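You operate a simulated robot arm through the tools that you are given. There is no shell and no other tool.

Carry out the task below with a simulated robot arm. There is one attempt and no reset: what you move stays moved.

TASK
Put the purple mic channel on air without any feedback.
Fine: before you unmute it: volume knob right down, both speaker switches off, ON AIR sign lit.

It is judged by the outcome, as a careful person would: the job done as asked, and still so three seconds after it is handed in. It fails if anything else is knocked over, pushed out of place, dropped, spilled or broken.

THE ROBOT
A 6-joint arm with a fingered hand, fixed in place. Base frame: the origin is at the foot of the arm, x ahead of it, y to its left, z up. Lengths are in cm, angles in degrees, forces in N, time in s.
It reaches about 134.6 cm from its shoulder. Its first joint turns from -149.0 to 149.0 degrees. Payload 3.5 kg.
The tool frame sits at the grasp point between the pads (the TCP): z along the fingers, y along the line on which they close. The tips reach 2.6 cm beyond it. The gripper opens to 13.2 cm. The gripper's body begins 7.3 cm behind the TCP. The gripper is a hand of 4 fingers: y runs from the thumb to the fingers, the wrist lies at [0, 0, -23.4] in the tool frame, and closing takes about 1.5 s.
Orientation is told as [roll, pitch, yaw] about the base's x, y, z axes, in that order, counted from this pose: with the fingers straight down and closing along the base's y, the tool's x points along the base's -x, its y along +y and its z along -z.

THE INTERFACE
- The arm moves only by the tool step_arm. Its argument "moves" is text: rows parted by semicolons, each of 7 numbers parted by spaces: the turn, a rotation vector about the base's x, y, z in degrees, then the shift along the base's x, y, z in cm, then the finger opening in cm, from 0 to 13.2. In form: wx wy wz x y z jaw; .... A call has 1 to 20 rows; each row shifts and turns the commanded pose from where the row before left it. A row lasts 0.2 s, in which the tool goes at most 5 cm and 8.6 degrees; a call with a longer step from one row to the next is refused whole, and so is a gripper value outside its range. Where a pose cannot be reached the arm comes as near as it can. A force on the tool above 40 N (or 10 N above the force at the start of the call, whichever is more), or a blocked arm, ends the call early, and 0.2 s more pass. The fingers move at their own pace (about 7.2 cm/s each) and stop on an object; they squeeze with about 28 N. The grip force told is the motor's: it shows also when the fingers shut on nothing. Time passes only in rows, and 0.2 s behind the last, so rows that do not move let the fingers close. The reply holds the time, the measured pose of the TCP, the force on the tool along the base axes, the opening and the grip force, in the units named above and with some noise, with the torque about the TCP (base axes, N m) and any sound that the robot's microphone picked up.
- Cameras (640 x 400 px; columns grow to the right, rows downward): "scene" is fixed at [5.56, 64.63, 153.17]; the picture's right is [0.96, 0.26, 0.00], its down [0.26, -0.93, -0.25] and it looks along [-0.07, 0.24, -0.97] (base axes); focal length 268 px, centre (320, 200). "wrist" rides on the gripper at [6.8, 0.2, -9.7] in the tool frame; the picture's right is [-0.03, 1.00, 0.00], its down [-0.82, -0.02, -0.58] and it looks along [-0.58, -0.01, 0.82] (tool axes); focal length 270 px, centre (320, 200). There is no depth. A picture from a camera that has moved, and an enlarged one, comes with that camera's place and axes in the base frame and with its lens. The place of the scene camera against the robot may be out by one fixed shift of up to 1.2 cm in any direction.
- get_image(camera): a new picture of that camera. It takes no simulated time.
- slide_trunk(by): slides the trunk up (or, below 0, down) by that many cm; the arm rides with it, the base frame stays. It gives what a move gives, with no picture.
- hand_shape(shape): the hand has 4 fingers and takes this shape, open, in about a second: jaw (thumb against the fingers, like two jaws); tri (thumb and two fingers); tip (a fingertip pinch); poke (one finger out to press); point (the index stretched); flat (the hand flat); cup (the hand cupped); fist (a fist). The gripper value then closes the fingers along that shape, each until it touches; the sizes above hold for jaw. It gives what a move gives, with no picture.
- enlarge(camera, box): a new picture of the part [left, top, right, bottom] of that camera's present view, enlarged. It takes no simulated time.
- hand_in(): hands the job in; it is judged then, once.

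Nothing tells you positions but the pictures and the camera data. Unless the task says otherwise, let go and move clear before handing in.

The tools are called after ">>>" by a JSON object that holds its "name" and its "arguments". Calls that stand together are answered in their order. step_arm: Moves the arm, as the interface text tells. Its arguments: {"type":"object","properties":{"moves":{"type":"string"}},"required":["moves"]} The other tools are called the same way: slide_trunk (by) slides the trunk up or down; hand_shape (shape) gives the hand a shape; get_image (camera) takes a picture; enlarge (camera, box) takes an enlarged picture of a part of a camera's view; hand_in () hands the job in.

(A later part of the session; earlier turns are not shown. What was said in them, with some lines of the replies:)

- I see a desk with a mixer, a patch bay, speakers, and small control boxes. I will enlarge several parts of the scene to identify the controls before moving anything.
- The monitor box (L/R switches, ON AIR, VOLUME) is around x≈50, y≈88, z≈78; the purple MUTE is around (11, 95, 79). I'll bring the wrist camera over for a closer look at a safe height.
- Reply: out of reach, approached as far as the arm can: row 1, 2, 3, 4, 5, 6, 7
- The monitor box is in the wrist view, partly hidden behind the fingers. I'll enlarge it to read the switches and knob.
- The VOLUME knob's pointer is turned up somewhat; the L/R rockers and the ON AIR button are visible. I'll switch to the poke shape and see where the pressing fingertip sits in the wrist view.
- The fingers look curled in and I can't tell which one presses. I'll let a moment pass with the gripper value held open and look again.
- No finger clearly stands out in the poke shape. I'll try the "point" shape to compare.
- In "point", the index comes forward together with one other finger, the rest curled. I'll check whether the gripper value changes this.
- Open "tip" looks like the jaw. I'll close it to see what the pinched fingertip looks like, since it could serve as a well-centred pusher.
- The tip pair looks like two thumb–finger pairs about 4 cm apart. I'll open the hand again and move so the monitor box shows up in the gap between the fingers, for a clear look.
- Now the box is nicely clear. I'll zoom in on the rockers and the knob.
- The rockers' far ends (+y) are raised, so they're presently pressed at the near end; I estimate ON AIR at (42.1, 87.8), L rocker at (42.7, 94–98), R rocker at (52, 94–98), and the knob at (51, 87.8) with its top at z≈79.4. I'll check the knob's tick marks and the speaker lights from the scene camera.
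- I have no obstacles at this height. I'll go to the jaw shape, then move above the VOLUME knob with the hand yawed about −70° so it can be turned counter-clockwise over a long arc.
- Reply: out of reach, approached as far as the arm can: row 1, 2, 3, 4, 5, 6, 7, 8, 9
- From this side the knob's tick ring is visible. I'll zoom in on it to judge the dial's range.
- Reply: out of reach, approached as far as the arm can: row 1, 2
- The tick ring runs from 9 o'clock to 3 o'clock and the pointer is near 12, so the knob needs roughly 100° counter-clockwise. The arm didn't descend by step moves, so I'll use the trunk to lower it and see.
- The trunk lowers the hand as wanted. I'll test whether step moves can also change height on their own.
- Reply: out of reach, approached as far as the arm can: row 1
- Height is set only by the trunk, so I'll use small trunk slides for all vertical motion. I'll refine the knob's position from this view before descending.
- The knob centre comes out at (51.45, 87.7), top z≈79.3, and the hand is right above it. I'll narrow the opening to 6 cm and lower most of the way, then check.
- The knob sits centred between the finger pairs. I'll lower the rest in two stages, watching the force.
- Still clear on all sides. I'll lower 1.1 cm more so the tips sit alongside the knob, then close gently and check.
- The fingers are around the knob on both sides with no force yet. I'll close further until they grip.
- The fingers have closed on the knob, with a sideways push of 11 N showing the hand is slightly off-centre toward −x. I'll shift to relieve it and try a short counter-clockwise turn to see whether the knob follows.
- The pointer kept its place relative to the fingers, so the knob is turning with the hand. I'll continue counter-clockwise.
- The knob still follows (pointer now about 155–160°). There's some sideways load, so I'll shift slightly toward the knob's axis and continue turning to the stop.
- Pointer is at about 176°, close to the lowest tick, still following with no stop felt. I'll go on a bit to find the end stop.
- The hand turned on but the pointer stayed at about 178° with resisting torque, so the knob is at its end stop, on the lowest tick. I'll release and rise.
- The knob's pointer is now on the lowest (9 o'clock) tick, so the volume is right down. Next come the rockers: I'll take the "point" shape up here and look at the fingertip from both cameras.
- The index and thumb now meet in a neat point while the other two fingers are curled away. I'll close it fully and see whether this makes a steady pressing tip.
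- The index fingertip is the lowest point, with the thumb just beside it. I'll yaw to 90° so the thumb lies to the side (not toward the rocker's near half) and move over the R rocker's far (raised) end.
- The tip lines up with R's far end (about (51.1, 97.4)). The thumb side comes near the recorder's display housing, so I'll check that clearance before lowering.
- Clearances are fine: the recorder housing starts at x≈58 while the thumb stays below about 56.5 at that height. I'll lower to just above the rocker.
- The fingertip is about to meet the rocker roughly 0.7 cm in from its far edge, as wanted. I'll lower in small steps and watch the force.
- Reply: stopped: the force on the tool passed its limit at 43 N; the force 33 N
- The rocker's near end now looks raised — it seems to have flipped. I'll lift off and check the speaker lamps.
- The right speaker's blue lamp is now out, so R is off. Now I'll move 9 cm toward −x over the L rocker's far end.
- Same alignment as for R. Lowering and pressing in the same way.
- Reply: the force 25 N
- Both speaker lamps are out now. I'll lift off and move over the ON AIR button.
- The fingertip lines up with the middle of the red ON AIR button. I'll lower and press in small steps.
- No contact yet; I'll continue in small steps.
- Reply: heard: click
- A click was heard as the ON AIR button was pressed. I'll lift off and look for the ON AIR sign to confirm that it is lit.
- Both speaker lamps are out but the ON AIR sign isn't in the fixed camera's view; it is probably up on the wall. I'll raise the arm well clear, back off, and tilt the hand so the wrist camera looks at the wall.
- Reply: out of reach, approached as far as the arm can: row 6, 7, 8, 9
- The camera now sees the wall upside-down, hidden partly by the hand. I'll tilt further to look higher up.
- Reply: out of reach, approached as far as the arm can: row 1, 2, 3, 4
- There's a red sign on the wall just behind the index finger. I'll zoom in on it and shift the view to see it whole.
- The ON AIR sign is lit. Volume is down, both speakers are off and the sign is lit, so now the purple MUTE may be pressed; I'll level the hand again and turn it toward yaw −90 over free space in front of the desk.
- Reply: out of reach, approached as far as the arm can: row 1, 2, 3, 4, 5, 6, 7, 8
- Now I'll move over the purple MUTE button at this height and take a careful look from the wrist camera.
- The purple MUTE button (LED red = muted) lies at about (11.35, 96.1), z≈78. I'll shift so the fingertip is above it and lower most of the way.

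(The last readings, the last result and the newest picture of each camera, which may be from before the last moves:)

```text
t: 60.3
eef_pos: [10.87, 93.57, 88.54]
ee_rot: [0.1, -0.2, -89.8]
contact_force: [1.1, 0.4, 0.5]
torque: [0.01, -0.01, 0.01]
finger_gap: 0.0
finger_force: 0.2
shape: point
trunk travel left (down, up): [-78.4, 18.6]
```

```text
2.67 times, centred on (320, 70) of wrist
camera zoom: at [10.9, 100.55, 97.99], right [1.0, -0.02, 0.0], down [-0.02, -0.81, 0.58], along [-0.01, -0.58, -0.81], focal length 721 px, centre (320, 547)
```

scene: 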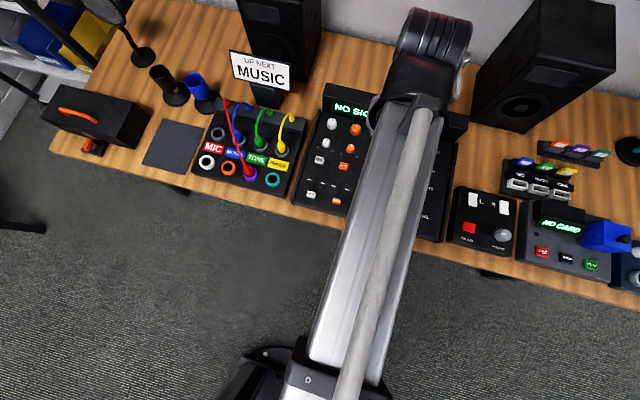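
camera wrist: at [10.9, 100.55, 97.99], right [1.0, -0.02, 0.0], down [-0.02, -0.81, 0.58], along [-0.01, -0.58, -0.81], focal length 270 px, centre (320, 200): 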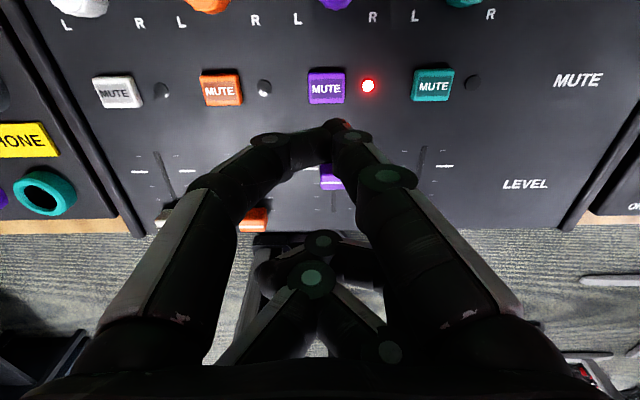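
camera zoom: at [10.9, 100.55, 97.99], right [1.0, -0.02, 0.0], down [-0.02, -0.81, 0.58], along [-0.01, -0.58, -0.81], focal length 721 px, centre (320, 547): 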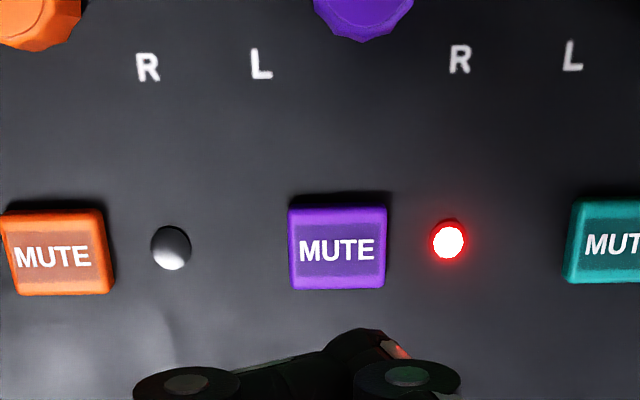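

The fingertip should land at about (11.4, 96.0), on the button's centre. I'll lower close to it and re-check.

>>> {"name": "slide_trunk", "arguments": {"by": -5.2}}

>>> {"name": "get_image", "arguments": {"camera": "wrist"}}

>>> {"name": "enlarge", "arguments": {"camera": "wrist", "box": [200, 20, 440, 180]}}

```text
t: 61.2
eef_pos: [10.85, 93.53, 83.32]
ee_rot: [0.0, -0.2, -89.7]
contact_force: [-0.3, -1.0, -0.1]
torque: [0.02, 0.01, 0.03]
finger_gap: 0.0
finger_force: 0.1
shape: point
trunk travel left (down, up): [-73.2, 23.8]
```

```text
taken
camera wrist: at [10.89, 100.55, 92.79], right [1.0, -0.02, 0.0], down [-0.02, -0.81, 0.58], along [-0.01, -0.58, -0.81], focal length 270 px, centre (320, 200)
```

wrist: 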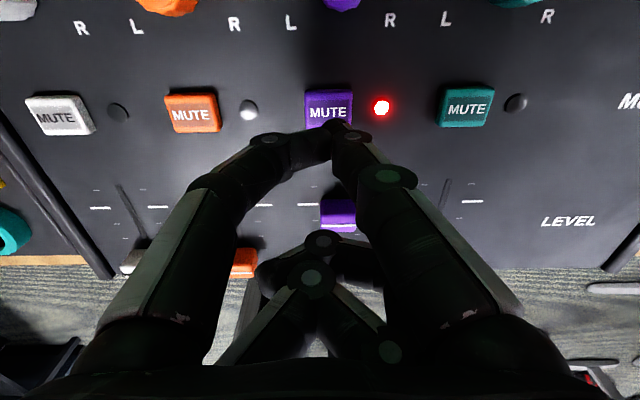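

```text
2.50 times, centred on (320, 100) of wrist
camera zoom: at [10.89, 100.55, 92.79], right [1.0, -0.02, 0.0], down [-0.02, -0.81, 0.58], along [-0.01, -0.58, -0.81], focal length 676 px, centre (320, 450)
```

zoom: 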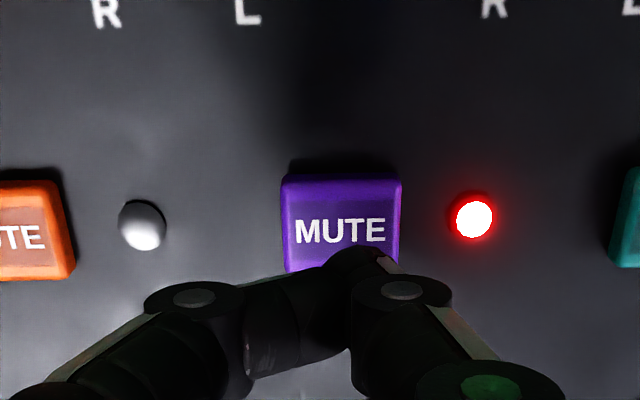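

The tip will meet the button near its centre. I'll lower in small steps until the click.

>>> {"name": "slide_trunk", "arguments": {"by": -1.2}}

>>> {"name": "slide_trunk", "arguments": {"by": -0.5}}

>>> {"name": "enlarge", "arguments": {"camera": "wrist", "box": [200, 20, 440, 180]}}

```text
t: 61.9
eef_pos: [10.88, 93.68, 82.07]
ee_rot: [0.0, -0.2, -89.8]
contact_force: [0.6, 0.7, -0.4]
torque: [-0.01, -0.01, 0.0]
finger_gap: 0.02
finger_force: 0.0
shape: point
trunk travel left (down, up): [-72.0, 25.0]
```

```text
t: 62.4
eef_pos: [10.86, 93.62, 81.69]
ee_rot: [0.0, -0.1, -89.7]
contact_force: [-0.3, -0.1, 0.5]
torque: [0.01, -0.01, 0.02]
finger_gap: 0.0
finger_force: 0.1
shape: point
trunk travel left (down, up): [-71.5, 25.5]
heard: click
```

```text
2.50 times, centred on (320, 100) of wrist
camera zoom: at [10.89, 100.55, 91.09], right [1.0, -0.02, 0.0], down [-0.02, -0.81, 0.58], along [-0.01, -0.58, -0.81], focal length 676 px, centre (320, 450)
```

zoom: 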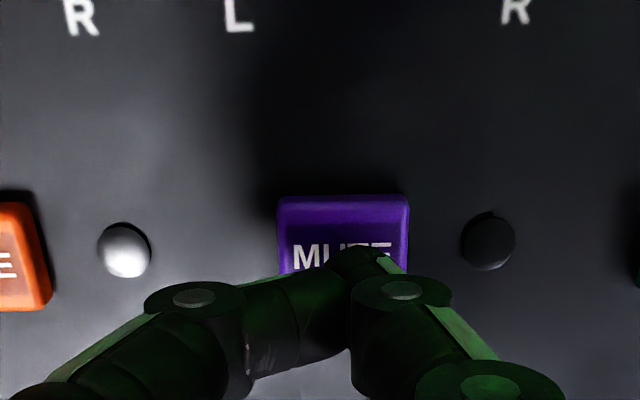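

A click, and the red mute LED has gone out — the channel is live. I'll lift straight off and check everything.

>>> {"name": "slide_trunk", "arguments": {"by": 14}}

>>> {"name": "step_arm", "arguments": {"moves": "0 0 0 1 -4 0 0;0 0 0 1 -4 0 0;0 0 0 1 -4 0 0;0 0 0 1 -4 0 0;0 0 0 1 -4 0 0;0 0 0 1 -4 0 0;0 0 0 1 -4 0 0;0 0 0 0 0 0 0"}}

>>> {"name": "get_image", "arguments": {"camera": "scene"}}

>>> {"name": "enlarge", "arguments": {"camera": "scene", "box": [290, 70, 490, 230]}}

>>> {"name": "enlarge", "arguments": {"camera": "scene", "box": [440, 130, 640, 290]}}

>>> {"name": "enlarge", "arguments": {"camera": "scene", "box": [140, 0, 340, 200]}}

```text
t: 64.1
eef_pos: [11.01, 93.61, 95.6]
ee_rot: [0.0, -0.3, -89.8]
contact_force: [0.6, -0.5, -0.2]
torque: [-0.01, 0.02, 0.0]
finger_gap: 0.0
finger_force: 0.1
shape: point
trunk travel left (down, up): [-85.5, 11.5]
```

```text
t: 65.9
eef_pos: [18.13, 65.61, 95.72]
ee_rot: [0.0, -0.2, -89.9]
contact_force: [0.4, 0.4, -1.2]
torque: [0.0, -0.01, 0.01]
finger_gap: 0.02
finger_force: 0.1
shape: point
trunk travel left (down, up): [-85.5, 11.5]
```

```text
taken
```

scene: 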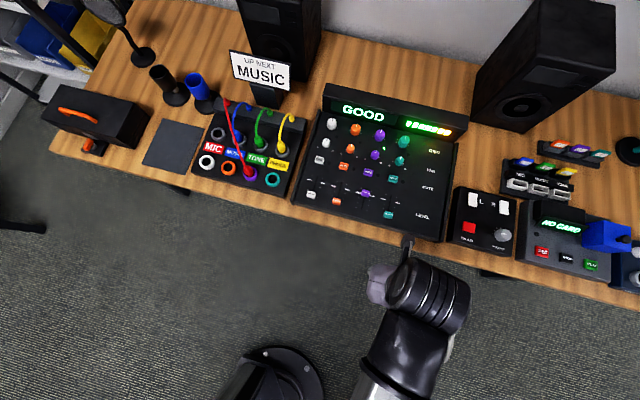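

```text
2.50 times, centred on (390, 150) of scene
camera zoom: at [5.56, 64.63, 153.17], right [0.96, 0.26, 0.0], down [0.26, -0.93, -0.25], along [-0.07, 0.24, -0.97], focal length 669 px, centre (145, 325)
```

zoom: 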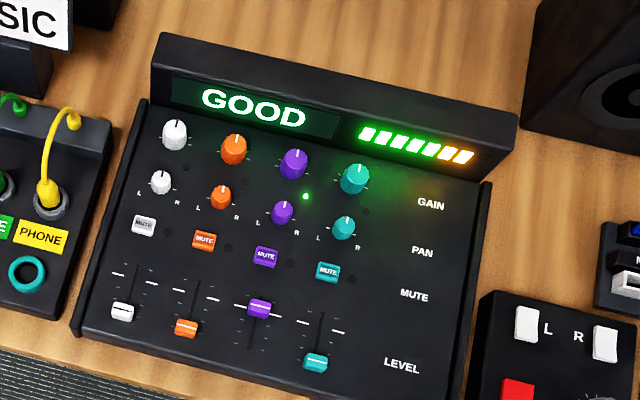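

```text
2.50 times, centred on (540, 210) of scene
camera zoom: at [5.56, 64.63, 153.17], right [0.96, 0.26, 0.0], down [0.26, -0.93, -0.25], along [-0.07, 0.24, -0.97], focal length 669 px, centre (-230, 175)
```

zoom: 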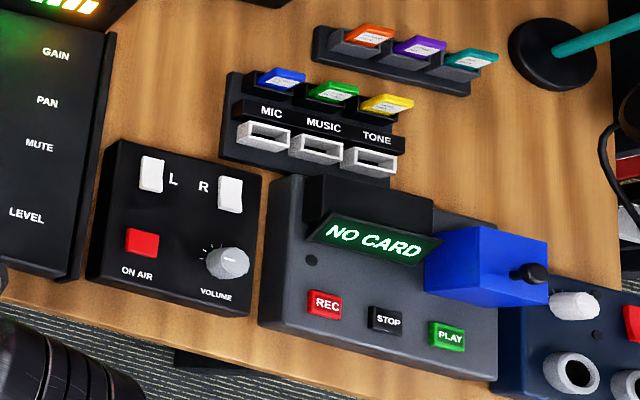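

```text
2.00 times, centred on (240, 100) of scene
camera zoom: at [5.56, 64.63, 153.17], right [0.96, 0.26, 0.0], down [0.26, -0.93, -0.25], along [-0.07, 0.24, -0.97], focal length 535 px, centre (480, 400)
```

zoom: 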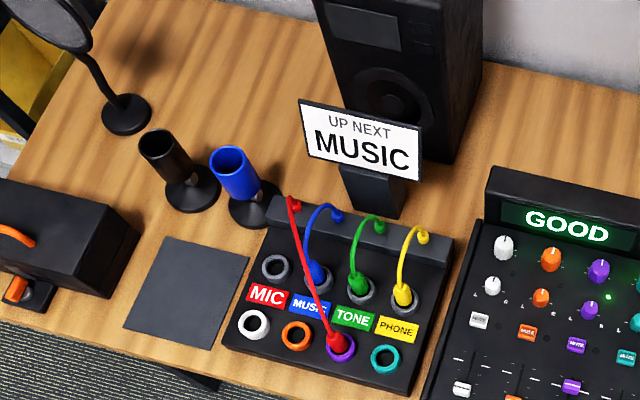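

The mixer reads GOOD with the level meter showing and the purple mute LED out. The volume is at its lowest tick, both speaker lamps are dark, the ON AIR sign was lit before I unmuted, and nothing else has moved. The hand is clear, so I'm handing in.

>>> {"name": "hand_in", "arguments": {}}

```text
The job is handed in.
```

The purple mic channel is on air with no feedback. After I unmuted it, the mixer display changed from NO SIGNAL to GOOD and the level meter came on.

I did the steps in the order you asked, before unmuting:
- **Volume knob:** turned counter-clockwise to its end stop, with the pointer on the lowest tick.
- **Speaker switches:** both L and R are off, and both blue speaker lamps are out.
- **ON AIR sign:** lit. I confirmed this by tilting the wrist camera toward the wall.
- **Purple MUTE:** pressed last; it clicked and its red LED went out.

Nothing else looked moved in the final pictures, and the arm was clear of the desk when I handed the job in.
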